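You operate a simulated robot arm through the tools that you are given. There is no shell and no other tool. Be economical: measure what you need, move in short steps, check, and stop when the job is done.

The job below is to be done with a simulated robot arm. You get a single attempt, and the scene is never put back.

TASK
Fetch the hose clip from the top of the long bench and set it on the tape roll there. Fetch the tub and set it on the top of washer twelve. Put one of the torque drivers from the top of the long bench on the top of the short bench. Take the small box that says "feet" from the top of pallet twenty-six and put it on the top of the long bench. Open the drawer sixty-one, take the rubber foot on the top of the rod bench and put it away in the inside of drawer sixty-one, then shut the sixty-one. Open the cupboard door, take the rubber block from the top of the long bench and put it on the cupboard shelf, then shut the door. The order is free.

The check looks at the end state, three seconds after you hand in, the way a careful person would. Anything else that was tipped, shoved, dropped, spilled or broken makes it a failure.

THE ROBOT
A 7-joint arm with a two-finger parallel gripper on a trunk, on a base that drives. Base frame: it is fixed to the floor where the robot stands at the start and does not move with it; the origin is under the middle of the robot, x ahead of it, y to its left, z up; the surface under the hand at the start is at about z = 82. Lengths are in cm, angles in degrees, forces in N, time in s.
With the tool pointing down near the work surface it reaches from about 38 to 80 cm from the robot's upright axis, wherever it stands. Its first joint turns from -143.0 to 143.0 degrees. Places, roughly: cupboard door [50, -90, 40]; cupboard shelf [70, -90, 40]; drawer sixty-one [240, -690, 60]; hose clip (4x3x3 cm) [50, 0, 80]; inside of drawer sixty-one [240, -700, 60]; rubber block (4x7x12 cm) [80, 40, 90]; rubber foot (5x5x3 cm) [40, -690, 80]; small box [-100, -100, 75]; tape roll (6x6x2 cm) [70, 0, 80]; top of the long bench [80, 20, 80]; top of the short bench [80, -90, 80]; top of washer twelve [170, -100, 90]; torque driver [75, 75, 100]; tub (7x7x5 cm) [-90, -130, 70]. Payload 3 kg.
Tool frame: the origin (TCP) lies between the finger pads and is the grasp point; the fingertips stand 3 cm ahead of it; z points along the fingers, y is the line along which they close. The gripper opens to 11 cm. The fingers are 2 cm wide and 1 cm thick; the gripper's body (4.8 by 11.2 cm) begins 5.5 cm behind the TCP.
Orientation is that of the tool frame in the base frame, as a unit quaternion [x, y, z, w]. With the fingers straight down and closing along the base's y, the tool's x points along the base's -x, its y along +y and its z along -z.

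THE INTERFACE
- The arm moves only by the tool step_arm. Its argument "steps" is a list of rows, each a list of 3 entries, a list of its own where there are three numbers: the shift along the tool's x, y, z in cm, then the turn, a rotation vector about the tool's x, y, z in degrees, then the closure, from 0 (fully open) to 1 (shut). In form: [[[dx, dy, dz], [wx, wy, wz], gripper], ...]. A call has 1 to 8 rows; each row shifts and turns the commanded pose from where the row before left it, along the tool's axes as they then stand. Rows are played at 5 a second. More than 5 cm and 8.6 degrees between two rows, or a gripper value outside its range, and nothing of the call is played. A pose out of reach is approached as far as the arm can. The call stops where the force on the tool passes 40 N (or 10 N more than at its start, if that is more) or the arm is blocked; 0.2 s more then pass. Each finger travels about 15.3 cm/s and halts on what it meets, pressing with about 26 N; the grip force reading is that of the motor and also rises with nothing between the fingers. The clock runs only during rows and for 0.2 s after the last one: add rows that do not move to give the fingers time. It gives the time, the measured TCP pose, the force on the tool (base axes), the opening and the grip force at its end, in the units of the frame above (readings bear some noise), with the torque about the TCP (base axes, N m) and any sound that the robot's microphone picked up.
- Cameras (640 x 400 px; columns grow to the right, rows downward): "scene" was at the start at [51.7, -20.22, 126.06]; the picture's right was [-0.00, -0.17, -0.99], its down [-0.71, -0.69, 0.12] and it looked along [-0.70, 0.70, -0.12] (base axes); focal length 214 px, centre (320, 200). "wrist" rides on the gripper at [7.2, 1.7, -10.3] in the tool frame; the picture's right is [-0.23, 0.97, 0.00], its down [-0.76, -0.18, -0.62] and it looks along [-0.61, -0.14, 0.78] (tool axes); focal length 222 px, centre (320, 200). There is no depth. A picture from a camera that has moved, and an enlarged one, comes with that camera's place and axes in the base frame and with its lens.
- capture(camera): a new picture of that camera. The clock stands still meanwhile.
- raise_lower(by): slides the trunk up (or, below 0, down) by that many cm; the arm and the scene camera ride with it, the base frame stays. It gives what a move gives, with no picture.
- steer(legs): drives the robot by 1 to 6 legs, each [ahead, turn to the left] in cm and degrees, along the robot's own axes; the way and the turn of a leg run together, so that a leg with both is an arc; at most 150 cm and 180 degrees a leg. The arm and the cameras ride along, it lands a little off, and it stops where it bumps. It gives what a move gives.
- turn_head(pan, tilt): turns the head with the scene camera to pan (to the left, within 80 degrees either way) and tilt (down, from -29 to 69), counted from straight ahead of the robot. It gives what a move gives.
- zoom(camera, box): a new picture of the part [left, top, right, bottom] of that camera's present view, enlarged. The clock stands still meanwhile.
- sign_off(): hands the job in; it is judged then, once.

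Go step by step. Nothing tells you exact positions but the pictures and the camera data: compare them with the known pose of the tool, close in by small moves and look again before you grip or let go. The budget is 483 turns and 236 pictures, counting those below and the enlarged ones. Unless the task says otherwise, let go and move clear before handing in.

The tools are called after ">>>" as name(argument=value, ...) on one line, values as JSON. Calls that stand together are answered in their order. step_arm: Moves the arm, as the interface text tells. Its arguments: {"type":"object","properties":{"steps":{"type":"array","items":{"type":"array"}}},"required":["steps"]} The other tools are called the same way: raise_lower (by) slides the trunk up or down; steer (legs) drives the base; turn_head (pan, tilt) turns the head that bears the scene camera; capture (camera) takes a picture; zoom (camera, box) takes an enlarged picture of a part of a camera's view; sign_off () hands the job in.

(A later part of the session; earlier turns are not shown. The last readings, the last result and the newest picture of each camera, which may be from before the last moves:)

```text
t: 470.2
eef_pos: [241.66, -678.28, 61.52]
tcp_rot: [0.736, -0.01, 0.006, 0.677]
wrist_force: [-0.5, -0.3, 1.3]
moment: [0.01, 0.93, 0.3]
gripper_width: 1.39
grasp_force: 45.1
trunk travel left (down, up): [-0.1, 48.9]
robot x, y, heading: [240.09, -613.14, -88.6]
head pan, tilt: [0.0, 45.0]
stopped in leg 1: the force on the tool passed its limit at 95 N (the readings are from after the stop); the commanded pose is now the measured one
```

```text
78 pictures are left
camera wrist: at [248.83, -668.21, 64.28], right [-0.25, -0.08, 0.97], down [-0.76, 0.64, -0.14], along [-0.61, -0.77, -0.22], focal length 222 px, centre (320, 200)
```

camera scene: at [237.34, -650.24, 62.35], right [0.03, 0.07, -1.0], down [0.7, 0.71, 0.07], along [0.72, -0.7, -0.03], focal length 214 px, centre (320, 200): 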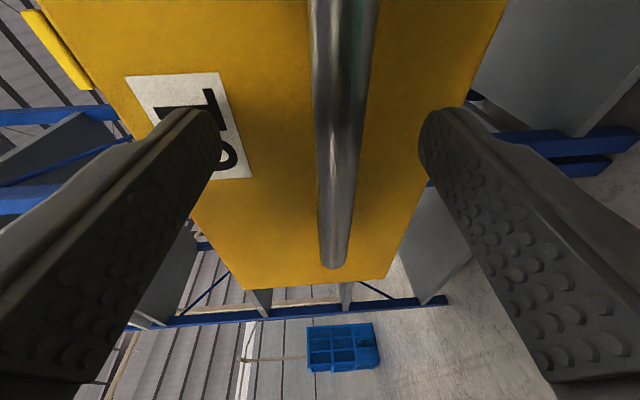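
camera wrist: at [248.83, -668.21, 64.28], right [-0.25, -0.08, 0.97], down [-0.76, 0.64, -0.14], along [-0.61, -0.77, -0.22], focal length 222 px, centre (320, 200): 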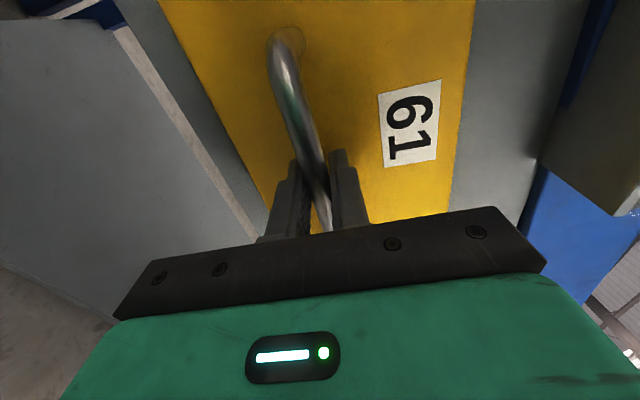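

The drawer is shut again (same TCP position as before opening). I let go and back off.

>>> step_arm(steps=[[[0, 0, 0], [0, 0, 0], 0.8], [[0, 0, 0], [0, 0, 0], 0.5], [[0, 0, 0], [0, 0, 0], 0.3], [[0, 0, 0], [0, 0, 0], 0.3]])

>>> steer(legs=[[-20, 0]])

>>> raise_lower(by=40)

>>> capture(camera="wrist")

```text
t: 471.2
eef_pos: [241.64, -678.37, 61.62]
tcp_rot: [0.736, -0.01, 0.007, 0.677]
wrist_force: [-0.3, 0.5, -0.2]
moment: [0.0, 0.02, -0.02]
gripper_width: 7.71
grasp_force: 0.1
trunk travel left (down, up): [-0.1, 48.9]
robot x, y, heading: [240.17, -613.47, -88.7]
head pan, tilt: [0.0, 45.0]
```

```text
t: 472.8
eef_pos: [240.84, -658.64, 61.52]
tcp_rot: [0.736, -0.011, 0.005, 0.677]
wrist_force: [-0.1, -0.9, 0.4]
moment: [0.0, 0.03, 0.01]
gripper_width: 7.69
grasp_force: 0.1
trunk travel left (down, up): [-0.1, 48.9]
robot x, y, heading: [239.66, -593.59, -88.8]
head pan, tilt: [0.0, 45.0]
```

```text
t: 476.6
eef_pos: [240.7, -658.68, 101.66]
tcp_rot: [0.735, -0.012, 0.005, 0.678]
wrist_force: [-0.5, 0.3, 0.7]
moment: [-0.01, -0.01, -0.02]
gripper_width: 7.7
grasp_force: 0.1
trunk travel left (down, up): [-40.1, 8.9]
robot x, y, heading: [239.75, -593.66, -89.0]
head pan, tilt: [0.0, 45.0]
```

```text
77 pictures are left
camera wrist: at [248.06, -648.58, 104.32], right [-0.25, -0.08, 0.96], down [-0.75, 0.64, -0.14], along [-0.61, -0.76, -0.22], focal length 222 px, centre (320, 200)
```

wrist: 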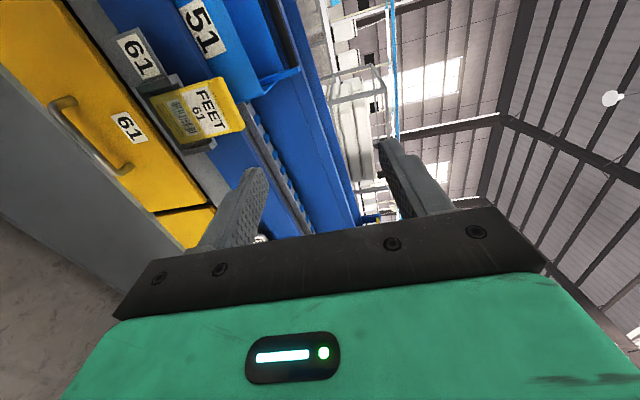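

Drawer 61 is flush. I restore the hand to pointing down.

>>> step_arm(steps=[[[0, 0, 0], [8.5, 0, 0], 0], [[0, 0, 0], [8.5, 0, 0], 0], [[0, 0, 0], [8.5, 0, 0], 0], [[0, 0, 0], [8.5, 0, 0], 0], [[0, 0, 0], [8.5, 0, 0], 0], [[0, 0, 0], [8.5, 0, 0], 0], [[0, 0, 0], [8.5, 0, 0], 0], [[0, 0, 0], [8.5, 0, 0], 0]])

>>> step_arm(steps=[[[0, 0, 0], [8.5, 0, 0], 0], [[0, 0, 0], [8.5, 0, 0], 0], [[0, 0, -2], [0, 0, -8.5], 0], [[0, 0, -2], [0, 0, -8.5], 0], [[0, 0, -2], [0, 0, -8.5], 0], [[0, 0, -2], [0, 0, -8.5], 0], [[0, 0, -2], [0, 0, -8.5], 0], [[0, 0, 0], [0, 0, -8.5], 0]])

>>> step_arm(steps=[[[0, 0, 0], [0, 0, -8.5], 0], [[0, 0, 0], [0, 0, -8.5], 0], [[0, 0, 0], [0, 0, -8.5], 0], [[4, 0, 0], [0, 0, -8.5], 0], [[4, 0, 0], [0, 0, -5], 0], [[4, 0, 0], [0, 0, 0], 0], [[4, 0, 0], [0, 0, 0], 0], [[0, 0, 0], [0, 0, 0], 0]])

```text
t: 478.4
eef_pos: [240.83, -658.79, 101.57]
tcp_rot: [0.988, -0.007, 0.011, 0.151]
wrist_force: [-0.4, -0.4, 0.2]
moment: [0.04, 0.0, 0.0]
gripper_width: 11.0
grasp_force: 0.0
trunk travel left (down, up): [-40.1, 8.9]
robot x, y, heading: [239.76, -593.83, -89.0]
head pan, tilt: [0.0, 45.0]
```

```text
t: 480.2
eef_pos: [240.68, -658.63, 111.52]
tcp_rot: [0.904, 0.428, 0.009, 0.008]
wrist_force: [0.2, -0.3, 0.5]
moment: [0.02, 0.01, 0.01]
gripper_width: 11.03
grasp_force: 0.0
trunk travel left (down, up): [-40.1, 8.9]
robot x, y, heading: [239.8, -593.57, -88.7]
head pan, tilt: [0.0, 45.0]
```

```text
t: 482.0
eef_pos: [242.03, -642.56, 111.67]
tcp_rot: [0.711, 0.703, 0.006, 0.01]
wrist_force: [1.0, 0.4, -0.3]
moment: [-0.03, 0.01, -0.02]
gripper_width: 11.01
grasp_force: 0.1
trunk travel left (down, up): [-40.1, 8.9]
robot x, y, heading: [239.93, -594.05, -89.2]
head pan, tilt: [0.0, 45.0]
```

Now the long way back, by the known route.

>>> turn_head(pan=0, tilt=-29)

>>> steer(legs=[[20, 0], [0, 45], [0, 44], [120, 0], [58, 0]])

>>> capture(camera="scene")

```text
t: 483.4
eef_pos: [242.12, -642.76, 111.65]
tcp_rot: [0.711, 0.703, 0.006, 0.01]
wrist_force: [-0.5, 0.0, 0.6]
moment: [0.0, -0.02, 0.0]
gripper_width: 10.99
grasp_force: 0.1
trunk travel left (down, up): [-40.1, 8.9]
robot x, y, heading: [239.95, -593.83, -88.8]
head pan, tilt: [0.0, -28.6]
```

```text
t: 497.8
eef_pos: [465.71, -608.07, 111.78]
tcp_rot: [0.003, 1.0, 0.011, 0.003]
wrist_force: [-0.2, 0.3, 0.4]
moment: [-0.01, 0.0, 0.04]
gripper_width: 11.0
grasp_force: 0.2
trunk travel left (down, up): [-40.1, 8.9]
robot x, y, heading: [417.1, -610.19, 1.5]
head pan, tilt: [0.0, -28.6]
```

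```text
76 pictures are left
camera scene: at [480.34, -608.23, 118.08], right [-0.01, -1.0, -0.02], down [-0.87, 0.02, -0.48], along [0.48, 0.02, -0.87], focal length 214 px, centre (320, 200)
```

scene: 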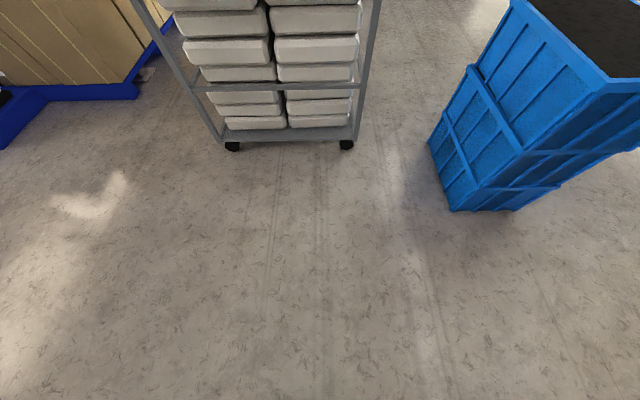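

>>> steer(legs=[[0, 44], [0, 45], [120, 0], [100, 0]])

>>> steer(legs=[[0, 47], [130, 0], [0, -47], [100, 0]])

>>> capture(camera="scene")

```text
t: 512.9
eef_pos: [412.38, -339.74, 111.66]
tcp_rot: [-0.698, 0.716, 0.011, -0.007]
wrist_force: [-0.2, -0.3, 0.0]
moment: [-0.01, -0.02, 0.01]
gripper_width: 11.0
grasp_force: 0.1
trunk travel left (down, up): [-40.1, 8.9]
robot x, y, heading: [413.99, -388.57, 90.1]
head pan, tilt: [0.0, -28.6]
```

```text
t: 528.6
eef_pos: [313.37, -154.36, 111.76]
tcp_rot: [-0.705, 0.709, 0.009, -0.005]
wrist_force: [0.5, 0.3, -0.9]
moment: [-0.01, -0.02, -0.01]
gripper_width: 10.99
grasp_force: 0.0
trunk travel left (down, up): [-40.1, 8.9]
robot x, y, heading: [316.29, -203.12, 91.3]
head pan, tilt: [0.0, -28.6]
```

```text
75 pictures are left
camera scene: at [313.25, -139.32, 118.19], right [1.0, -0.01, -0.02], down [-0.02, -0.87, -0.48], along [-0.02, 0.48, -0.87], focal length 214 px, centre (320, 200)
```

scene: 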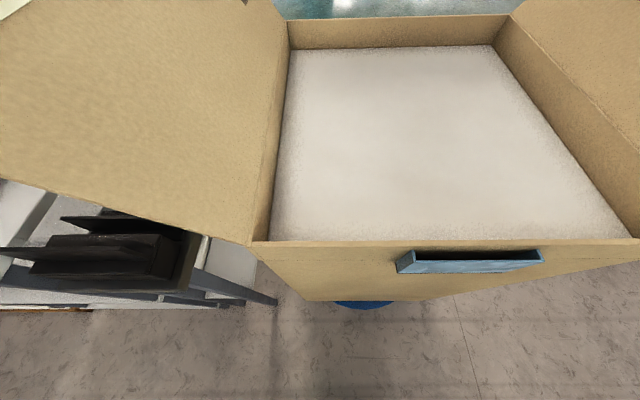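

A large open box is just ahead; I back up before turning toward -x.

>>> steer(legs=[[-12, 0], [0, 45], [0, 44], [140, 0]])

>>> capture(camera="scene")

```text
t: 540.5
eef_pos: [130.21, -219.49, 111.74]
tcp_rot: [1.0, -0.006, -0.003, 0.011]
wrist_force: [1.0, -0.4, 0.1]
moment: [-0.02, -0.02, -0.04]
gripper_width: 11.02
grasp_force: 0.1
trunk travel left (down, up): [-40.1, 8.9]
robot x, y, heading: [178.7, -217.26, -179.3]
head pan, tilt: [0.0, -28.6]
```

```text
74 pictures are left
camera scene: at [114.9, -219.22, 118.23], right [0.01, 1.0, -0.02], down [0.87, -0.02, -0.48], along [-0.48, -0.01, -0.87], focal length 214 px, centre (320, 200)
```

scene: 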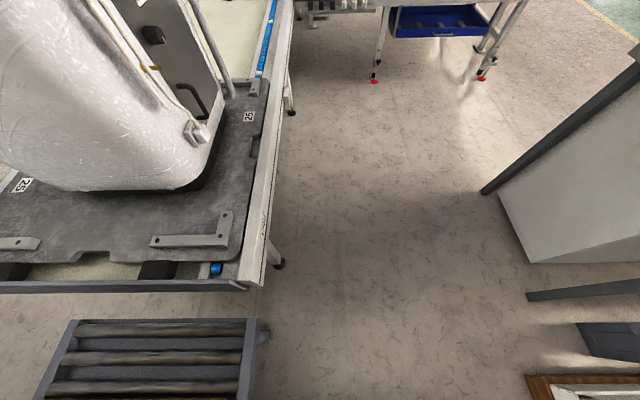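

I steer gently right, away from the conveyor, toward y ≈ -190.

>>> steer(legs=[[60, -12], [60, 0], [60, 10]])

>>> capture(camera="scene")

```text
t: 549.8
eef_pos: [-46.45, -193.49, 111.86]
tcp_rot: [1.0, -0.027, -0.003, 0.012]
wrist_force: [-0.2, 0.4, -0.2]
moment: [0.04, 0.0, -0.03]
gripper_width: 11.01
grasp_force: 0.1
trunk travel left (down, up): [-40.1, 8.9]
robot x, y, heading: [2.36, -192.86, 178.3]
head pan, tilt: [0.0, -28.6]
```

```text
73 pictures are left
camera scene: at [-61.81, -192.45, 118.26], right [0.06, 1.0, -0.02], down [0.87, -0.06, -0.48], along [-0.48, 0.01, -0.87], focal length 214 px, centre (320, 200)
```

scene: 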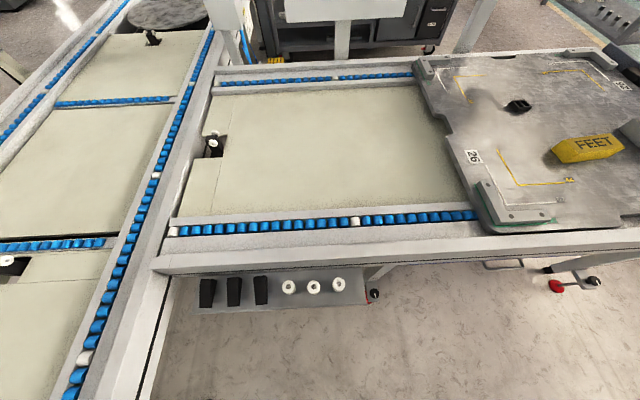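

I go to about (-31, -110), facing the pallet.

>>> steer(legs=[[0, -33], [0, -34], [89, 0], [0, 35], [0, 34]])

>>> turn_head(pan=0, tilt=0)

>>> capture(camera="scene")

```text
t: 561.2
eef_pos: [-78.31, -112.36, 111.81]
tcp_rot: [1.0, -0.005, -0.002, 0.012]
wrist_force: [-0.5, 0.7, -0.9]
moment: [0.0, 0.01, -0.01]
gripper_width: 11.0
grasp_force: 0.1
trunk travel left (down, up): [-40.1, 8.9]
robot x, y, heading: [-29.29, -105.23, -179.9]
head pan, tilt: [0.0, -28.6]
```

```text
t: 562.2
eef_pos: [-78.18, -112.31, 111.91]
tcp_rot: [1.0, -0.006, -0.003, 0.011]
wrist_force: [0.3, -0.2, 0.5]
moment: [0.01, 0.03, -0.02]
gripper_width: 10.99
grasp_force: 0.1
trunk travel left (down, up): [-40.1, 8.9]
robot x, y, heading: [-29.33, -105.4, -180.0]
head pan, tilt: [0.0, 0.0]
```

```text
72 pictures are left
camera scene: at [-89.49, -112.07, 116.05], right [0.01, 1.0, -0.02], down [1.0, -0.01, -0.01], along [-0.01, -0.02, -1.0], focal length 214 px, centre (320, 200)
```

scene: 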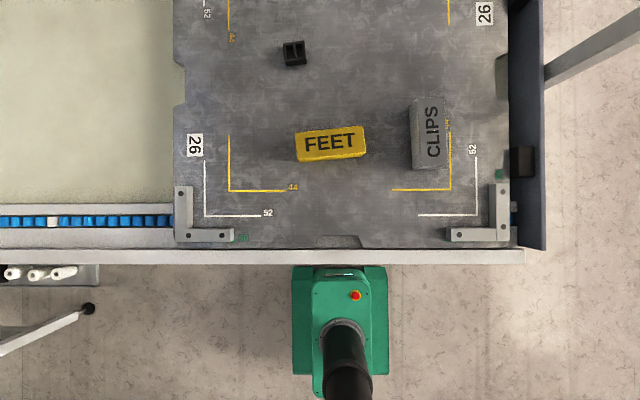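

The FEET box is about 15 × 7 cm at (-102.3, -110.7), turned ~7°. I move over it, then yaw so the fingers close across its short side.

>>> step_arm(steps=[[[-4, 0, 0], [1.3, 0, 0], 0], [[-4, -0.4, 0], [0, 0, 0], 0], [[-4, -0.4, 0], [0, 0, 0], 0], [[-4, -0.4, 0], [0, 0, 0], 0], [[-4, -0.4, 0], [0, 0, 0], 0], [[-4, 0, 0], [0, 0, 0], 0], [[0, 0, 0], [0, 0, 0], 0]])

>>> step_arm(steps=[[[0, 0, 0], [0, 0, 8.5], 0], [[0, 0, 0], [0, 0, 8.5], 0], [[0, 0, 0], [0, 0, 8.5], 0], [[0, 0, 0], [0, 0, 8.5], 0], [[0, 0, 0], [0, 0, 8.5], 0], [[0, 0, 0], [0, 0, 8.5], 0], [[0, 0, 0], [0, 0, 8.5], 0], [[0, 0, 0], [0, 0, 8.5], 0]])

>>> step_arm(steps=[[[0, 0, 4], [0, 0, 8.5], 0], [[0, 0, 4], [0, 0, 6], 0], [[0, 0, 4], [0, 0, 0], 0], [[0, 0, 0], [0, 0, 0], 0]])

>>> turn_head(pan=0, tilt=45)

>>> capture(camera="scene")

>>> capture(camera="wrist")

```text
t: 563.8
eef_pos: [-102.35, -110.46, 111.99]
tcp_rot: [1.0, -0.007, -0.002, 0.0]
wrist_force: [0.8, -1.0, -0.6]
moment: [0.0, -0.02, 0.01]
gripper_width: 11.0
grasp_force: 0.0
trunk travel left (down, up): [-40.1, 8.9]
robot x, y, heading: [-29.16, -105.32, -179.7]
head pan, tilt: [0.0, 0.0]
```

```text
t: 565.6
eef_pos: [-102.18, -110.43, 112.01]
tcp_rot: [0.825, -0.565, -0.003, 0.002]
wrist_force: [-0.4, -0.1, -0.5]
moment: [-0.01, -0.01, 0.03]
gripper_width: 11.0
grasp_force: 0.0
trunk travel left (down, up): [-40.1, 8.9]
robot x, y, heading: [-29.7, -105.63, -179.9]
head pan, tilt: [0.0, 0.0]
```

```text
t: 566.6
eef_pos: [-102.42, -110.44, 100.02]
tcp_rot: [0.748, -0.664, -0.001, 0.002]
wrist_force: [-0.4, -0.2, 0.4]
moment: [0.02, -0.02, 0.0]
gripper_width: 11.0
grasp_force: 0.1
trunk travel left (down, up): [-40.1, 8.9]
robot x, y, heading: [-29.39, -105.76, -179.6]
head pan, tilt: [0.0, 0.0]
```

```text
t: 567.7
eef_pos: [-102.24, -110.38, 99.93]
tcp_rot: [0.748, -0.664, -0.001, 0.002]
wrist_force: [0.2, -0.7, 0.7]
moment: [0.01, 0.0, -0.02]
gripper_width: 10.99
grasp_force: 0.1
trunk travel left (down, up): [-40.1, 8.9]
robot x, y, heading: [-29.09, -105.53, -179.9]
head pan, tilt: [0.0, 45.0]
```

```text
71 pictures are left
camera scene: at [-103.03, -106.5, 104.9], right [0.99, 0.12, 0.0], down [0.09, -0.7, 0.71], along [0.08, -0.7, -0.71], focal length 214 px, centre (320, 200)
```

scene: 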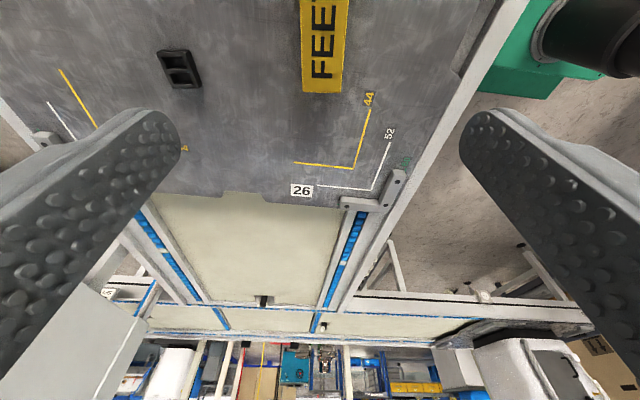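

```text
70 pictures are left
camera wrist: at [-103.02, -117.84, 110.4], right [-0.99, 0.11, 0.0], down [0.09, 0.78, 0.62], along [0.06, 0.62, -0.78], focal length 222 px, centre (320, 200)
```

wrist: 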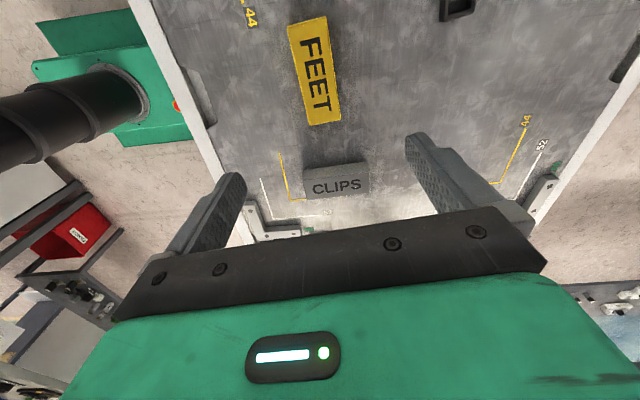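

Box centre is (-102, -111), its top about z 69.5. I lower with the trunk and look again.

>>> step_arm(steps=[[[0.7, -0.3, 0], [0, 0, 0], 0], [[0, 0, 0], [0, 0, 0], 0]])

>>> raise_lower(by=-22)

>>> capture(camera="scene")

>>> capture(camera="wrist")

```text
t: 568.3
eef_pos: [-101.96, -111.11, 100.15]
tcp_rot: [0.748, -0.664, -0.001, 0.002]
wrist_force: [-0.9, 0.3, 0.0]
moment: [0.0, -0.04, -0.01]
gripper_width: 11.0
grasp_force: 0.1
trunk travel left (down, up): [-40.1, 8.9]
robot x, y, heading: [-29.34, -105.8, -180.0]
head pan, tilt: [0.0, 45.0]
```

```text
t: 570.6
eef_pos: [-101.76, -111.05, 78.11]
tcp_rot: [0.748, -0.664, -0.001, 0.003]
wrist_force: [-0.4, 0.7, 0.6]
moment: [0.03, 0.0, -0.03]
gripper_width: 11.0
grasp_force: 0.1
trunk travel left (down, up): [-18.1, 30.9]
robot x, y, heading: [-29.51, -105.84, -180.0]
head pan, tilt: [0.0, 45.0]
```

```text
69 pictures are left
camera scene: at [-102.63, -107.18, 83.01], right [0.99, 0.12, -0.01], down [0.09, -0.7, 0.71], along [0.08, -0.7, -0.71], focal length 214 px, centre (320, 200)
```

scene: 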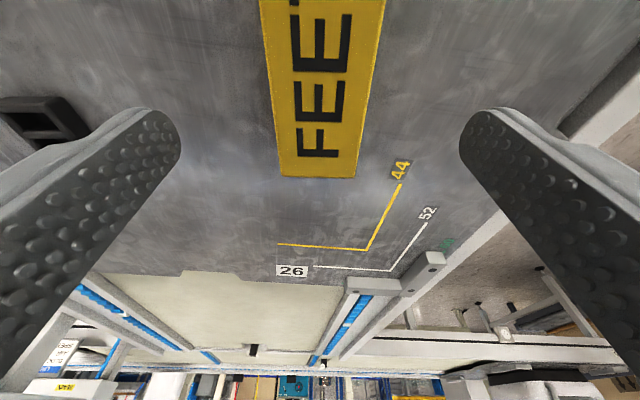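

```text
68 pictures are left
camera wrist: at [-102.63, -118.51, 88.51], right [-0.99, 0.11, 0.01], down [0.09, 0.78, 0.62], along [0.06, 0.62, -0.78], focal length 222 px, centre (320, 200)
```

wrist: 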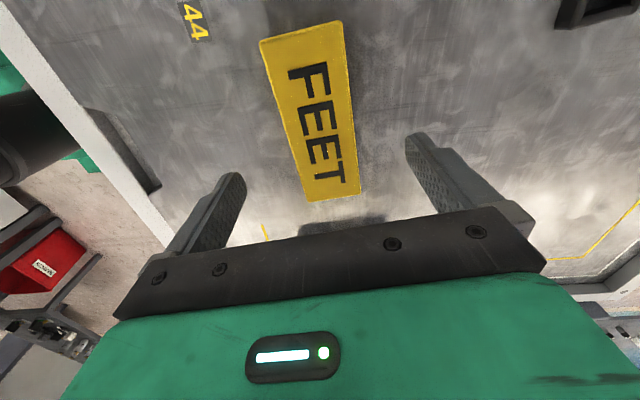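

Aligned well. I descend and close on the box.

>>> step_arm(steps=[[[0, 0, 3], [0, 0, 0], 0], [[0, 0, 3], [0, 0, 0], 0], [[0, 0, 2], [0, 0, 0], 0], [[0, 0, 0], [0, 0, 0], 0]])

>>> capture(camera="scene")

```text
t: 571.6
eef_pos: [-101.98, -111.18, 70.12]
tcp_rot: [0.748, -0.664, -0.002, 0.002]
wrist_force: [0.4, -0.1, 0.2]
moment: [0.01, 0.03, 0.0]
gripper_width: 10.99
grasp_force: 0.1
trunk travel left (down, up): [-18.1, 30.9]
robot x, y, heading: [-29.24, -105.9, -179.8]
head pan, tilt: [0.0, 45.0]
```

```text
67 pictures are left
camera scene: at [-102.72, -107.27, 75.03], right [0.99, 0.12, 0.0], down [0.09, -0.7, 0.71], along [0.08, -0.7, -0.71], focal length 214 px, centre (320, 200)
```

scene: 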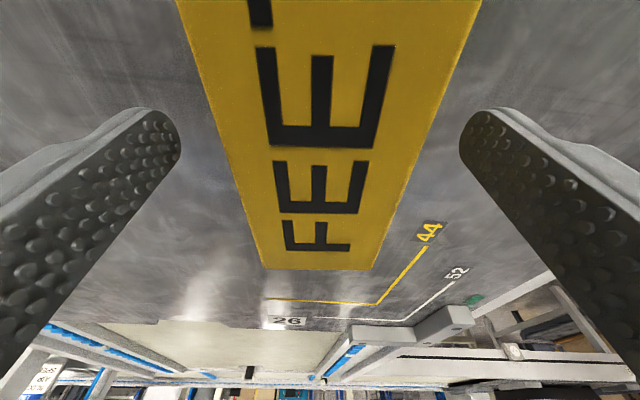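

>>> step_arm(steps=[[[0, 0, 1], [0, 0, 0], 0], [[0, 0, 0], [0, 0, 0], 0.2], [[0, 0, 0], [0, 0, 0], 0.35], [[0, 0, 0], [0, 0, 0], 0.5], [[0, 0, 0], [0, 0, 0], 0.7], [[0, 0, 0], [0, 0, 0], 1], [[0, 0, 0], [0, 0, 0], 1]])

>>> raise_lower(by=22)

>>> capture(camera="scene")

```text
t: 573.2
eef_pos: [-101.93, -111.18, 69.08]
tcp_rot: [0.748, -0.664, -0.002, 0.002]
wrist_force: [0.2, 0.5, -0.1]
moment: [0.02, -0.01, 0.02]
gripper_width: 5.98
grasp_force: 25.7
trunk travel left (down, up): [-18.1, 30.9]
robot x, y, heading: [-29.58, -105.81, -179.7]
head pan, tilt: [0.0, 45.0]
```

```text
t: 575.5
eef_pos: [-101.92, -111.15, 91.06]
tcp_rot: [0.748, -0.664, -0.002, 0.002]
wrist_force: [0.2, -0.2, -1.7]
moment: [0.02, -0.05, 0.0]
gripper_width: 5.98
grasp_force: 26.3
trunk travel left (down, up): [-40.1, 8.9]
robot x, y, heading: [-29.57, -105.23, -179.9]
head pan, tilt: [0.0, 45.0]
```

```text
66 pictures are left
camera scene: at [-102.74, -107.27, 96.02], right [0.99, 0.12, 0.0], down [0.09, -0.7, 0.71], along [0.08, -0.7, -0.71], focal length 214 px, centre (320, 200)
```

scene: 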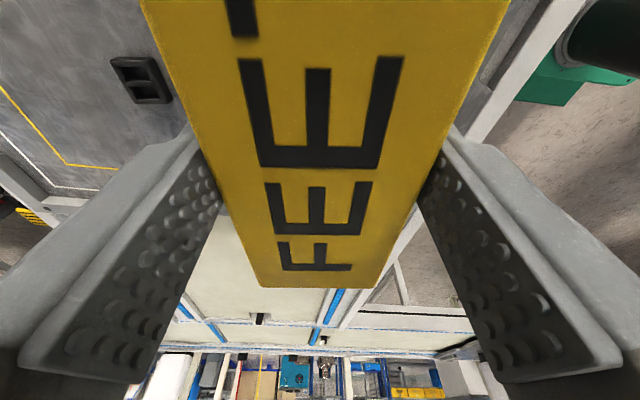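

The FEET box is held. I raise and tuck it, then drive to the long bench.

>>> step_arm(steps=[[[0, 0, -4], [0, 0, 0], 1], [[0, 0, -4], [0, 0, 0], 1], [[0.4, -3.5, -3], [0, 0, 0], 1], [[0.4, -3.5, -3], [0, 0, 0], 1], [[0.4, -3.5, -3], [0, 0, 0], 1], [[0.4, -3.5, -3], [0, 0, 0], 1], [[0.4, -4.5, 0], [0, 0, 0], 1], [[-4, -2.5, 0], [0, 0, 0], 1]])

>>> steer(legs=[[0, -45], [0, -45], [72, 0], [0, -45], [0, -45]])

>>> turn_head(pan=0, tilt=0)

>>> capture(camera="scene")

```text
t: 577.3
eef_pos: [-81.05, -106.64, 111.02]
tcp_rot: [0.748, -0.664, -0.001, 0.002]
wrist_force: [0.3, -0.6, -1.7]
moment: [0.08, 0.04, 0.01]
gripper_width: 5.97
grasp_force: 25.7
trunk travel left (down, up): [-40.1, 8.9]
robot x, y, heading: [-29.43, -105.54, -179.8]
head pan, tilt: [0.0, 45.0]
```

```text
t: 590.1
eef_pos: [21.44, -33.34, 110.99]
tcp_rot: [0.656, 0.755, 0.003, 0.002]
wrist_force: [-0.1, -2.3, -1.6]
moment: [0.14, 0.0, 0.0]
gripper_width: 5.99
grasp_force: 26.2
trunk travel left (down, up): [-40.1, 8.9]
robot x, y, heading: [-30.07, -26.52, 2.9]
head pan, tilt: [0.0, 45.0]
stopped in leg 5: the robot was blocked; the commanded pose is now the measured one
```

```text
t: 591.2
eef_pos: [21.44, -33.02, 111.0]
tcp_rot: [0.657, 0.754, 0.001, 0.001]
wrist_force: [-0.3, 0.2, -1.4]
moment: [0.03, 0.03, 0.03]
gripper_width: 5.99
grasp_force: 26.1
trunk travel left (down, up): [-40.1, 8.9]
robot x, y, heading: [-30.44, -26.94, 2.9]
head pan, tilt: [0.0, 0.0]
```

```text
65 pictures are left
camera scene: at [22.72, -43.9, 115.05], right [-0.99, -0.14, 0.0], down [-0.14, 0.99, 0.0], along [0.0, 0.0, -1.0], focal length 214 px, centre (320, 200)
```

scene: 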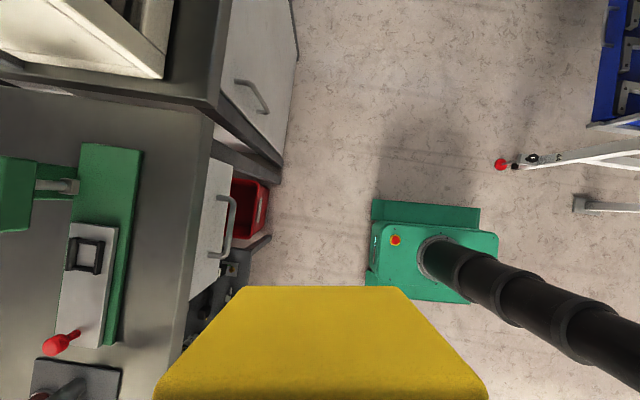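

I drive ahead and move the box over the free area near (72, -20).

>>> steer(legs=[[31, -2]])

>>> step_arm(steps=[[[1.6, 4, 0], [0, 0, 2], 1], [[1.6, 4, 0], [0, 0, 2], 1], [[1.6, 4, 0], [0, 0, 2], 1], [[1.6, 4, 0], [0, 0, 0], 1], [[1.6, 3, 0], [0, 0, 0], 1], [[0, 0, 0], [0, 0, 0], 1]])

>>> turn_head(pan=0, tilt=30)

>>> capture(camera="wrist")

>>> capture(camera="scene")

```text
t: 593.3
eef_pos: [52.29, -33.72, 110.84]
tcp_rot: [0.668, 0.744, 0.002, 0.001]
wrist_force: [0.1, -0.5, -1.0]
moment: [0.0, 0.0, 0.01]
gripper_width: 5.98
grasp_force: 26.2
trunk travel left (down, up): [-40.1, 8.9]
robot x, y, heading: [0.81, -25.49, 1.0]
head pan, tilt: [0.0, 0.0]
```

```text
t: 594.7
eef_pos: [71.25, -24.39, 111.05]
tcp_rot: [0.706, 0.708, 0.002, 0.001]
wrist_force: [0.2, -0.4, -1.3]
moment: [-0.01, 0.02, 0.0]
gripper_width: 5.95
grasp_force: 25.9
trunk travel left (down, up): [-40.1, 8.9]
robot x, y, heading: [0.54, -25.27, 0.7]
head pan, tilt: [0.0, 0.0]
```

```text
t: 595.6
eef_pos: [71.07, -24.39, 111.12]
tcp_rot: [0.706, 0.708, 0.002, 0.001]
wrist_force: [0.1, -0.7, -1.1]
moment: [0.01, 0.04, 0.02]
gripper_width: 5.96
grasp_force: 26.5
trunk travel left (down, up): [-40.1, 8.9]
robot x, y, heading: [0.95, -25.25, 1.2]
head pan, tilt: [0.0, 30.0]
```

```text
64 pictures are left
camera wrist: at [72.72, -17.24, 121.5], right [0.97, -0.22, 0.0], down [-0.18, -0.76, 0.62], along [-0.14, -0.61, -0.78], focal length 222 px, centre (320, 200)
```

wrist: 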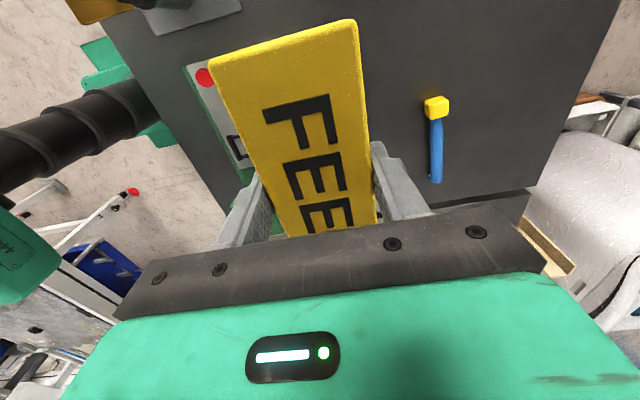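

```text
63 pictures are left
camera scene: at [70.78, -30.61, 115.09], right [-1.0, 0.0, 0.0], down [-0.01, 0.87, 0.5], along [0.0, 0.5, -0.87], focal length 214 px, centre (320, 200)
```

scene: 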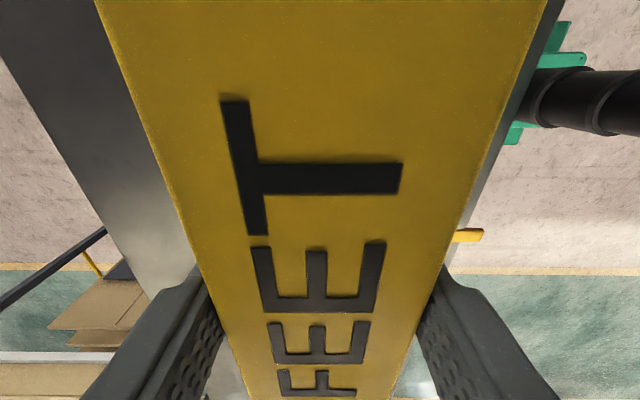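

Space below is free. I lower toward the bench.

>>> step_arm(steps=[[[0, 0, 4.5], [0, 0, 0], 1], [[0, 0, 4.5], [0, 0, 0], 1], [[0, 0, 4.5], [0, 0, 0], 1], [[0, 0, 4.5], [0, 0, 0], 1], [[0, 0, 3], [0, 0, 0], 1], [[0, 0, 0], [0, 0, 0], 1]])

>>> capture(camera="wrist")

```text
t: 597.0
eef_pos: [71.12, -24.7, 90.04]
tcp_rot: [0.706, 0.708, 0.001, 0.001]
wrist_force: [-0.1, 0.3, -1.5]
moment: [-0.01, -0.01, 0.02]
gripper_width: 5.96
grasp_force: 26.2
trunk travel left (down, up): [-40.1, 8.9]
robot x, y, heading: [0.58, -24.91, 1.2]
head pan, tilt: [0.0, 30.0]
```

```text
62 pictures are left
camera wrist: at [72.76, -17.42, 100.49], right [0.97, -0.22, 0.0], down [-0.18, -0.76, 0.62], along [-0.14, -0.61, -0.78], focal length 222 px, centre (320, 200)
```

wrist: 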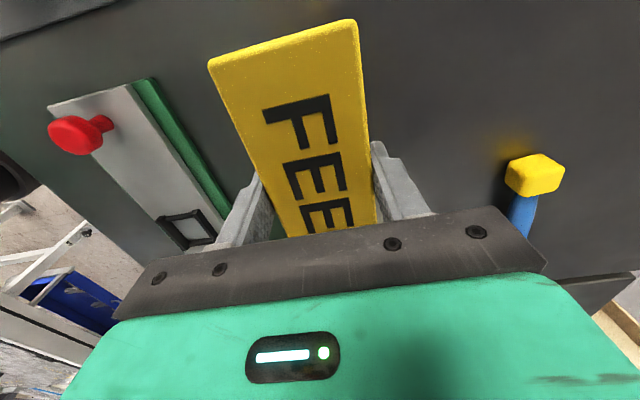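

>>> step_arm(steps=[[[0, 0, 2], [0, 0, 0], 1], [[0, 0, 0.8], [0, 0, 0], 1], [[0, 0, 0.4], [0, 0, 0], 1], [[0, 0, 0.3], [0, 0, 0], 1], [[0, 0, 0.3], [0, 0, 0], 1], [[0, 0, 0.3], [0, 0, 0], 1], [[0, 0, 0], [0, 0, 0], 1]])

```text
t: 598.6
eef_pos: [71.06, -24.72, 86.05]
tcp_rot: [0.706, 0.708, 0.002, 0.002]
wrist_force: [0.2, -1.2, 7.8]
moment: [-0.66, 0.24, 0.05]
gripper_width: 6.0
grasp_force: 25.7
trunk travel left (down, up): [-40.1, 8.9]
robot x, y, heading: [0.91, -24.98, 1.3]
head pan, tilt: [0.0, 30.0]
```

Contact felt (8 N). I open and rise.

>>> step_arm(steps=[[[0, 0, 0], [0, 0, 0], 0.4], [[0, 0, 0], [0, 0, 0], 0.2], [[0, 0, 0], [0, 0, 0], 0.1], [[0, 0, -3], [0, 0, 0], 0], [[0, 0, -4.5], [0, 0, 0], 0], [[0, 0, -4.5], [0, 0, 0], 0], [[0, 0, -4.5], [0, 0, 0], 0], [[0, 0, -4.5], [0, 0, 0], 0]])

>>> capture(camera="wrist")

```text
t: 600.4
eef_pos: [71.22, -24.78, 106.78]
tcp_rot: [0.706, 0.709, 0.001, 0.001]
wrist_force: [-0.2, 0.3, -0.7]
moment: [0.03, -0.01, -0.01]
gripper_width: 11.01
grasp_force: 0.1
trunk travel left (down, up): [-40.1, 8.9]
robot x, y, heading: [0.5, -25.06, 1.1]
head pan, tilt: [0.0, 30.0]
```

```text
61 pictures are left
camera wrist: at [72.76, -17.53, 117.25], right [0.97, -0.22, 0.0], down [-0.18, -0.76, 0.62], along [-0.14, -0.61, -0.78], focal length 222 px, centre (320, 200)
```

wrist: 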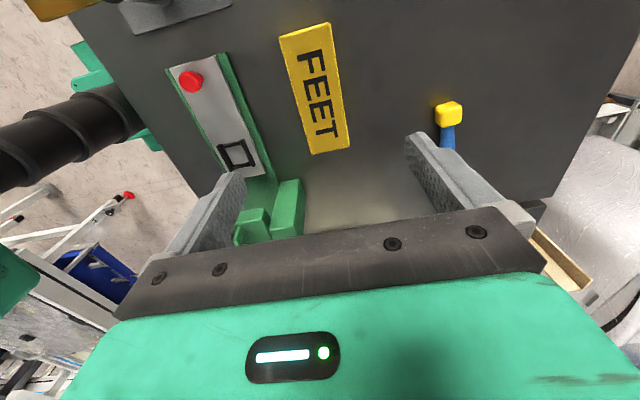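

The FEET box rests on the long bench. Now for the cupboard: I retract the hand, yaw it back, and drive in front of the door.

>>> step_arm(steps=[[[0, -4, -1], [0, 0, 0], 0], [[0, -4, -1], [0, 0, 0], 0], [[0, -4, -1], [0, 0, 0], 0], [[0, -4, -1], [0, 0, 0], 0], [[0, -4, 0], [0, 0, 0], 0], [[0, -2.5, 0], [0, 0, -8.5], 0], [[0, 0, 0], [0, 0, -8.5], 0], [[0, 0, 0], [0, 0, -8.5], 0]])

>>> step_arm(steps=[[[0, 0, 0], [0, 0, -8.5], 0], [[0, 0, 0], [0, 0, -8.5], 0], [[0, 0, 0], [0, 0, -8.5], 0], [[0, 0, 0], [0, 0, -8.5], 0], [[0, 0, 0], [0, 0, -8.5], 0], [[0, 0, 0], [0, 0, -8.5], 0], [[0, 0, 0], [0, 0, -8.5], 0], [[0, 0, 0], [0, 0, -4], 0]])

>>> turn_head(pan=0, tilt=-29)

>>> capture(camera="scene")

```text
t: 602.2
eef_pos: [48.41, -24.66, 110.92]
tcp_rot: [0.532, 0.847, 0.0, 0.001]
wrist_force: [-0.3, 0.5, -0.6]
moment: [0.01, -0.04, -0.03]
gripper_width: 10.99
grasp_force: 0.1
trunk travel left (down, up): [-40.1, 8.9]
robot x, y, heading: [0.58, -25.04, 1.2]
head pan, tilt: [0.0, 30.0]
```

```text
t: 604.0
eef_pos: [48.35, -24.79, 110.97]
tcp_rot: [0.006, 1.0, 0.0, 0.002]
wrist_force: [-0.2, -0.5, -0.2]
moment: [-0.01, 0.0, -0.01]
gripper_width: 11.01
grasp_force: 0.1
trunk travel left (down, up): [-40.1, 8.9]
robot x, y, heading: [0.34, -25.25, 1.0]
head pan, tilt: [0.0, 30.0]
```

```text
t: 605.3
eef_pos: [48.39, -24.85, 111.02]
tcp_rot: [0.008, 1.0, 0.001, 0.002]
wrist_force: [0.2, -0.1, 0.4]
moment: [-0.02, 0.01, -0.02]
gripper_width: 11.03
grasp_force: 0.1
trunk travel left (down, up): [-40.1, 8.9]
robot x, y, heading: [0.51, -25.43, 1.2]
head pan, tilt: [0.0, -28.6]
```

```text
60 pictures are left
camera scene: at [63.01, -24.94, 117.36], right [-0.01, -1.0, 0.0], down [-0.88, 0.01, -0.48], along [0.48, -0.01, -0.88], focal length 214 px, centre (320, 200)
```

scene: 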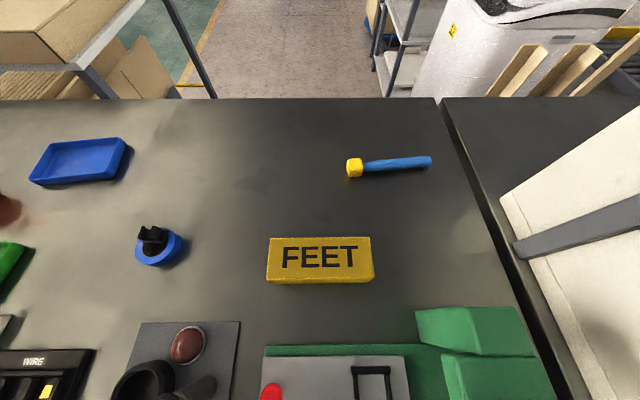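

All good on the bench. I drive to about (-25, -75), facing the cupboard.

>>> steer(legs=[[-26, 0], [0, -45], [0, -46], [48, 0], [0, 45], [0, 45]])

>>> capture(camera="scene")

```text
t: 618.1
eef_pos: [23.3, -72.84, 110.87]
tcp_rot: [0.002, 1.0, 0.0, 0.002]
wrist_force: [0.5, -1.0, -1.0]
moment: [0.02, 0.01, 0.0]
gripper_width: 11.01
grasp_force: 0.0
trunk travel left (down, up): [-40.1, 8.9]
robot x, y, heading: [-24.24, -76.38, 1.0]
head pan, tilt: [0.0, -28.6]
```

```text
59 pictures are left
camera scene: at [37.91, -72.84, 117.31], right [-0.01, -1.0, 0.0], down [-0.88, 0.01, -0.48], along [0.48, 0.0, -0.88], focal length 214 px, centre (320, 200)
```

scene: 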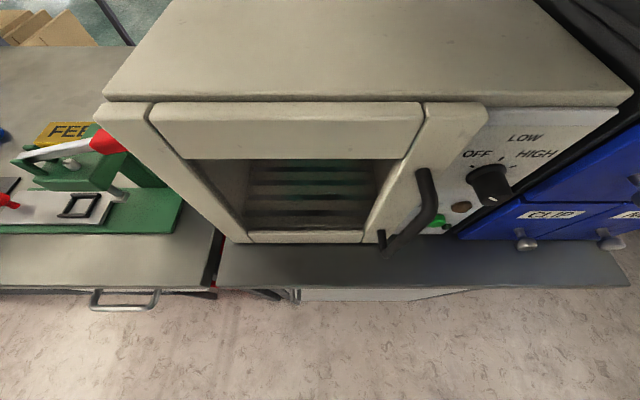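

I back up 15 cm, then pitch the tool to horizontal and lower to the handle height.

>>> steer(legs=[[-14, -1]])

>>> step_arm(steps=[[[-4, 0, 0], [0, -8.5, 0], 0.3], [[-3, 0, 2], [0, -8.5, 0], 0.3], [[0, 0, 0], [0, -8.5, 0], 0.3], [[0, 0, 0], [0, -8.5, 0], 0.3], [[0, 0, 0], [0, -8.5, 0], 0.3], [[0, 0, 0], [0, -8.5, 0], 0.3], [[0, 0, 0], [0, -8.5, 0], 0.3], [[0, 0, 0], [0, -8.5, 0], 0.3]])

>>> step_arm(steps=[[[0, 0, 0], [0, -8.5, 0], 0.3], [[0, 0, 0], [0, -8.5, 0], 0.3], [[0, 0, 0], [0, -4, 0], 0.3], [[0, 0, 0], [0, 0, 0], 0.3]])

>>> raise_lower(by=-40)

>>> turn_head(pan=0, tilt=0)

>>> capture(camera="scene")

```text
t: 619.4
eef_pos: [9.04, -73.89, 110.97]
tcp_rot: [0.011, 1.0, 0.0, 0.001]
wrist_force: [-0.5, 0.5, 0.3]
moment: [-0.04, 0.03, -0.01]
gripper_width: 11.01
grasp_force: 0.1
trunk travel left (down, up): [-40.1, 8.9]
robot x, y, heading: [-38.84, -77.02, -0.2]
head pan, tilt: [0.0, -28.6]
```

```text
t: 621.2
eef_pos: [23.62, -73.09, 111.28]
tcp_rot: [0.01, 0.827, -0.007, 0.561]
wrist_force: [-1.4, -1.0, 0.8]
moment: [0.05, 0.03, 0.04]
gripper_width: 7.68
grasp_force: 0.1
out of reach, approached as far as the arm can: row 6, 7, 8
trunk travel left (down, up): [-40.1, 8.9]
robot x, y, heading: [-38.81, -76.81, 0.4]
head pan, tilt: [0.0, -28.6]
```

```text
t: 622.2
eef_pos: [25.94, -72.7, 114.29]
tcp_rot: [0.009, 0.762, -0.007, 0.647]
wrist_force: [-0.9, -0.5, 0.3]
moment: [0.02, 0.01, 0.02]
gripper_width: 7.71
grasp_force: 0.1
out of reach, approached as far as the arm can: row 1, 2, 3
trunk travel left (down, up): [-40.1, 8.9]
robot x, y, heading: [-38.83, -77.16, 0.0]
head pan, tilt: [0.0, -28.6]
```

```text
t: 626.0
eef_pos: [26.01, -72.68, 74.3]
tcp_rot: [0.009, 0.762, -0.007, 0.648]
wrist_force: [0.6, -1.2, 0.1]
moment: [-0.06, 0.01, 0.01]
gripper_width: 7.71
grasp_force: 0.0
trunk travel left (down, up): [-0.1, 48.9]
robot x, y, heading: [-38.76, -76.5, 0.1]
head pan, tilt: [0.0, -28.6]
```

```text
t: 627.0
eef_pos: [25.99, -72.65, 74.27]
tcp_rot: [0.008, 0.762, -0.007, 0.648]
wrist_force: [-0.4, 0.2, -0.6]
moment: [0.0, -0.01, -0.01]
gripper_width: 7.7
grasp_force: 0.0
trunk travel left (down, up): [-0.1, 48.9]
robot x, y, heading: [-38.54, -76.6, 0.4]
head pan, tilt: [0.0, 0.0]
```

```text
58 pictures are left
camera scene: at [23.48, -72.61, 85.83], right [-0.02, -1.0, 0.0], down [-0.16, 0.0, -0.99], along [0.99, -0.02, -0.16], focal length 214 px, centre (320, 200)
```

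scene: 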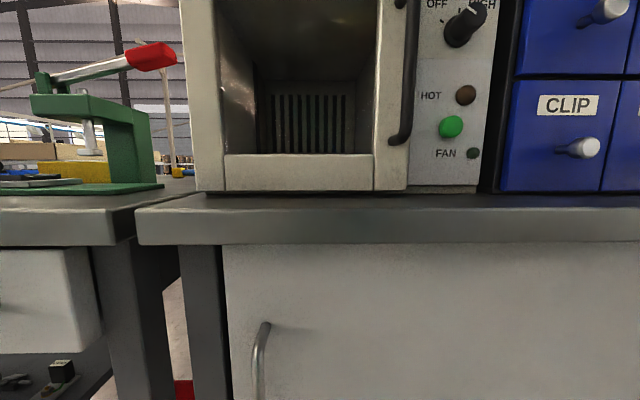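

The vertical handle bar is at y ≈ -68, top at z ≈ 71. I go down and left to face it.

>>> step_arm(steps=[[[3, 1.5, 0], [0, -3, 0], 0.3], [[3, 1.5, 0], [0, -3, 0], 0.3], [[3, 1.3, 0], [0, 0, 0], 0.3], [[2, 0, 0], [0, 0, 0], 0.3], [[0, 0, 0], [0, 0, 0], 0.3]])

>>> turn_head(pan=0, tilt=30)

>>> capture(camera="scene")

>>> capture(camera="wrist")

```text
t: 628.2
eef_pos: [25.73, -68.84, 64.54]
tcp_rot: [0.008, 0.728, -0.008, 0.686]
wrist_force: [-0.3, 0.3, 0.1]
moment: [0.03, 0.01, -0.03]
gripper_width: 7.69
grasp_force: 0.1
out of reach, approached as far as the arm can: row 1
trunk travel left (down, up): [-0.1, 48.9]
robot x, y, heading: [-38.54, -76.76, 0.2]
head pan, tilt: [0.0, 0.0]
```

```text
t: 629.1
eef_pos: [25.75, -68.82, 64.58]
tcp_rot: [0.009, 0.727, -0.009, 0.686]
wrist_force: [-0.1, -0.6, 0.5]
moment: [0.02, -0.01, 0.0]
gripper_width: 7.68
grasp_force: 0.1
trunk travel left (down, up): [-0.1, 48.9]
robot x, y, heading: [-38.37, -76.42, 0.1]
head pan, tilt: [0.0, 30.0]
```

```text
57 pictures are left
camera scene: at [21.81, -68.71, 70.98], right [-0.02, -1.0, 0.0], down [-0.55, 0.01, -0.84], along [0.84, -0.02, -0.55], focal length 214 px, centre (320, 200)
```

scene: 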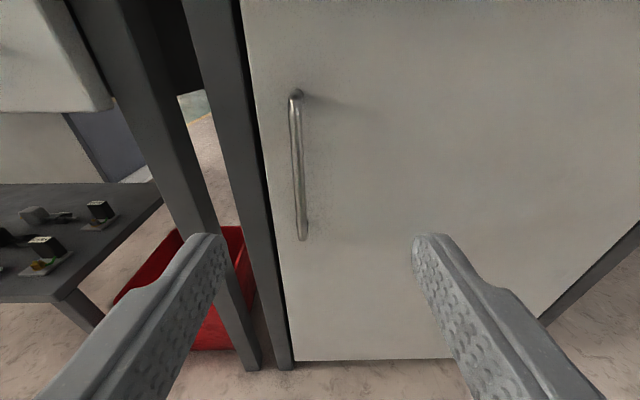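

```text
56 pictures are left
camera wrist: at [15.03, -66.91, 57.98], right [0.04, 0.97, 0.23], down [-0.58, -0.16, 0.8], along [0.81, -0.16, 0.56], focal length 222 px, centre (320, 200)
```

wrist: 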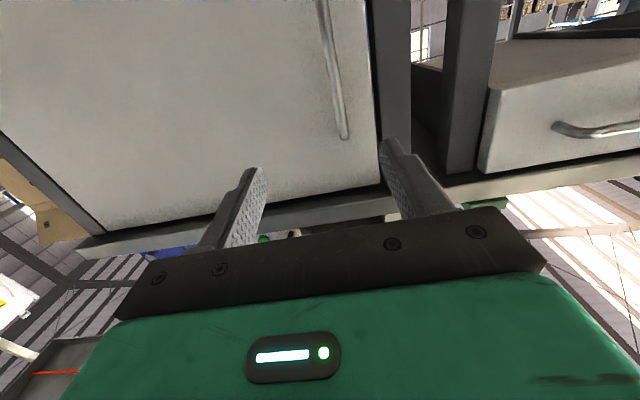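

Bar at y ≈ -66.9, x ≈ 43.8, z 50–68. I align the hand (z 61) and drive forward.

>>> step_arm(steps=[[[2, 1, 0], [0, 0, 0], 0.5], [[1.7, 0.9, 0], [0, 0, 0], 0.5], [[0, 0, 0], [0, 0, 0], 0.5]])

>>> steer(legs=[[12, 0]])

>>> turn_head(pan=0, tilt=45)

>>> capture(camera="scene")

```text
t: 629.9
eef_pos: [25.58, -66.94, 60.74]
tcp_rot: [0.008, 0.728, -0.008, 0.686]
wrist_force: [0.3, 0.7, -1.2]
moment: [-0.01, -0.01, 0.02]
gripper_width: 5.48
grasp_force: 0.1
trunk travel left (down, up): [-0.1, 48.9]
robot x, y, heading: [-38.4, -76.72, 0.2]
head pan, tilt: [0.0, 30.0]
```

```text
t: 631.1
eef_pos: [37.33, -66.87, 60.7]
tcp_rot: [0.008, 0.727, -0.007, 0.687]
wrist_force: [0.2, -0.1, 1.1]
moment: [0.0, -0.01, 0.0]
gripper_width: 5.49
grasp_force: 0.1
trunk travel left (down, up): [-0.1, 48.9]
robot x, y, heading: [-26.8, -76.62, 0.0]
head pan, tilt: [0.0, 30.0]
```

```text
t: 631.9
eef_pos: [37.5, -66.8, 60.83]
tcp_rot: [0.009, 0.728, -0.008, 0.686]
wrist_force: [-0.6, 0.0, -0.1]
moment: [0.01, 0.0, 0.02]
gripper_width: 5.47
grasp_force: 0.1
trunk travel left (down, up): [-0.1, 48.9]
robot x, y, heading: [-26.62, -76.49, 0.1]
head pan, tilt: [0.0, 45.0]
```

```text
55 pictures are left
camera scene: at [32.5, -66.73, 65.07], right [-0.02, -1.0, 0.0], down [-0.75, 0.02, -0.67], along [0.66, -0.02, -0.75], focal length 214 px, centre (320, 200)
```

scene: 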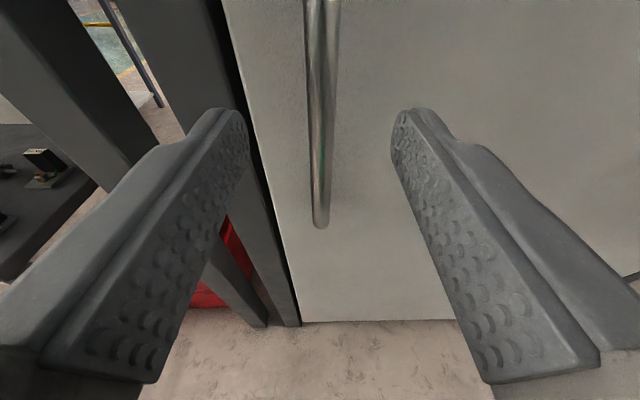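

Centred. I advance 5 cm and close on the bar.

>>> step_arm(steps=[[[0, 0, 2], [0, 0, 0], 0.5], [[0, 0, 2], [0, 0, 0], 0.5], [[0, 0, 0.8], [0, 0, 0], 0.5], [[0, 0, 0], [0, 0, 0], 0.65], [[0, 0, 0], [0, 0, 0], 0.8], [[0, 0, 0], [0, 0, 0], 1], [[0, 0, 0], [0, 0, 0], 1]])

>>> capture(camera="scene")

```text
t: 633.5
eef_pos: [42.1, -66.99, 60.53]
tcp_rot: [0.009, 0.728, -0.008, 0.686]
wrist_force: [0.7, -6.9, 1.6]
moment: [-0.06, -0.1, 0.0]
gripper_width: 1.19
grasp_force: 44.7
trunk travel left (down, up): [-0.1, 48.9]
robot x, y, heading: [-26.43, -76.84, 0.4]
head pan, tilt: [0.0, 45.0]
```

```text
54 pictures are left
camera scene: at [37.17, -66.9, 64.8], right [-0.02, -1.0, 0.0], down [-0.75, 0.02, -0.66], along [0.66, -0.02, -0.75], focal length 214 px, centre (320, 200)
```

scene: 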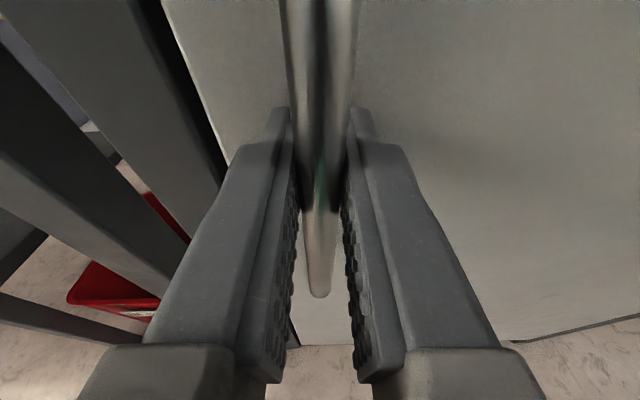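

Gripped. I pull along the arc in small pieces, alternating base backing and sideways arm shifts.

>>> steer(legs=[[-5, 0]])

>>> step_arm(steps=[[[0, -0.5, 0], [0, 0, 0], 1], [[0, 0, 0], [0, 0, 0], 1]])

>>> steer(legs=[[-4, 0]])

>>> step_arm(steps=[[[0, -0.6, 0], [0, 0, 0], 1], [[0, -0.4, 0], [0, 0, 0], 1], [[0, 0, 0], [0, 0, 0], 1]])

```text
t: 634.5
eef_pos: [37.71, -67.62, 60.53]
tcp_rot: [0.014, 0.729, -0.013, 0.685]
wrist_force: [0.5, 0.2, -7.3]
moment: [-0.02, -0.55, -0.02]
gripper_width: 1.15
grasp_force: 45.1
trunk travel left (down, up): [-0.1, 48.9]
robot x, y, heading: [-31.0, -76.64, 0.3]
head pan, tilt: [0.0, 45.0]
stopped in leg 1: the force on the tool passed its limit at 45 N (the readings are from after the stop); the commanded pose is now the measured one
```

```text
t: 635.3
eef_pos: [37.72, -67.56, 60.52]
tcp_rot: [0.01, 0.729, -0.01, 0.685]
wrist_force: [-0.2, 5.5, -10.8]
moment: [-0.04, -0.55, 0.0]
gripper_width: 1.19
grasp_force: 44.9
trunk travel left (down, up): [-0.1, 48.9]
robot x, y, heading: [-31.15, -76.67, -0.0]
head pan, tilt: [0.0, 45.0]
stopped in row 2: the force on the tool passed its limit at 42 N (the readings are from after the stop); the commanded pose is now the measured one
```

```text
t: 636.3
eef_pos: [34.01, -68.42, 60.62]
tcp_rot: [0.016, 0.729, -0.015, 0.684]
wrist_force: [1.6, 0.2, -8.3]
moment: [-0.05, -0.77, 0.08]
gripper_width: 1.17
grasp_force: 45.4
trunk travel left (down, up): [-0.1, 48.9]
robot x, y, heading: [-34.71, -77.07, 0.1]
head pan, tilt: [0.0, 45.0]
stopped in leg 1: the force on the tool passed its limit at 45 N (the readings are from after the stop); the commanded pose is now the measured one
```

```text
t: 636.8
eef_pos: [34.05, -68.38, 60.62]
tcp_rot: [0.01, 0.729, -0.01, 0.684]
wrist_force: [-1.0, 2.9, -7.4]
moment: [-0.03, -0.65, 0.01]
gripper_width: 1.17
grasp_force: 45.8
trunk travel left (down, up): [-0.1, 48.9]
robot x, y, heading: [-34.88, -76.76, 0.1]
head pan, tilt: [0.0, 45.0]
stopped in row 2: the force on the tool passed its limit at 45 N (the readings are from after the stop); the commanded pose is now the measured one
```

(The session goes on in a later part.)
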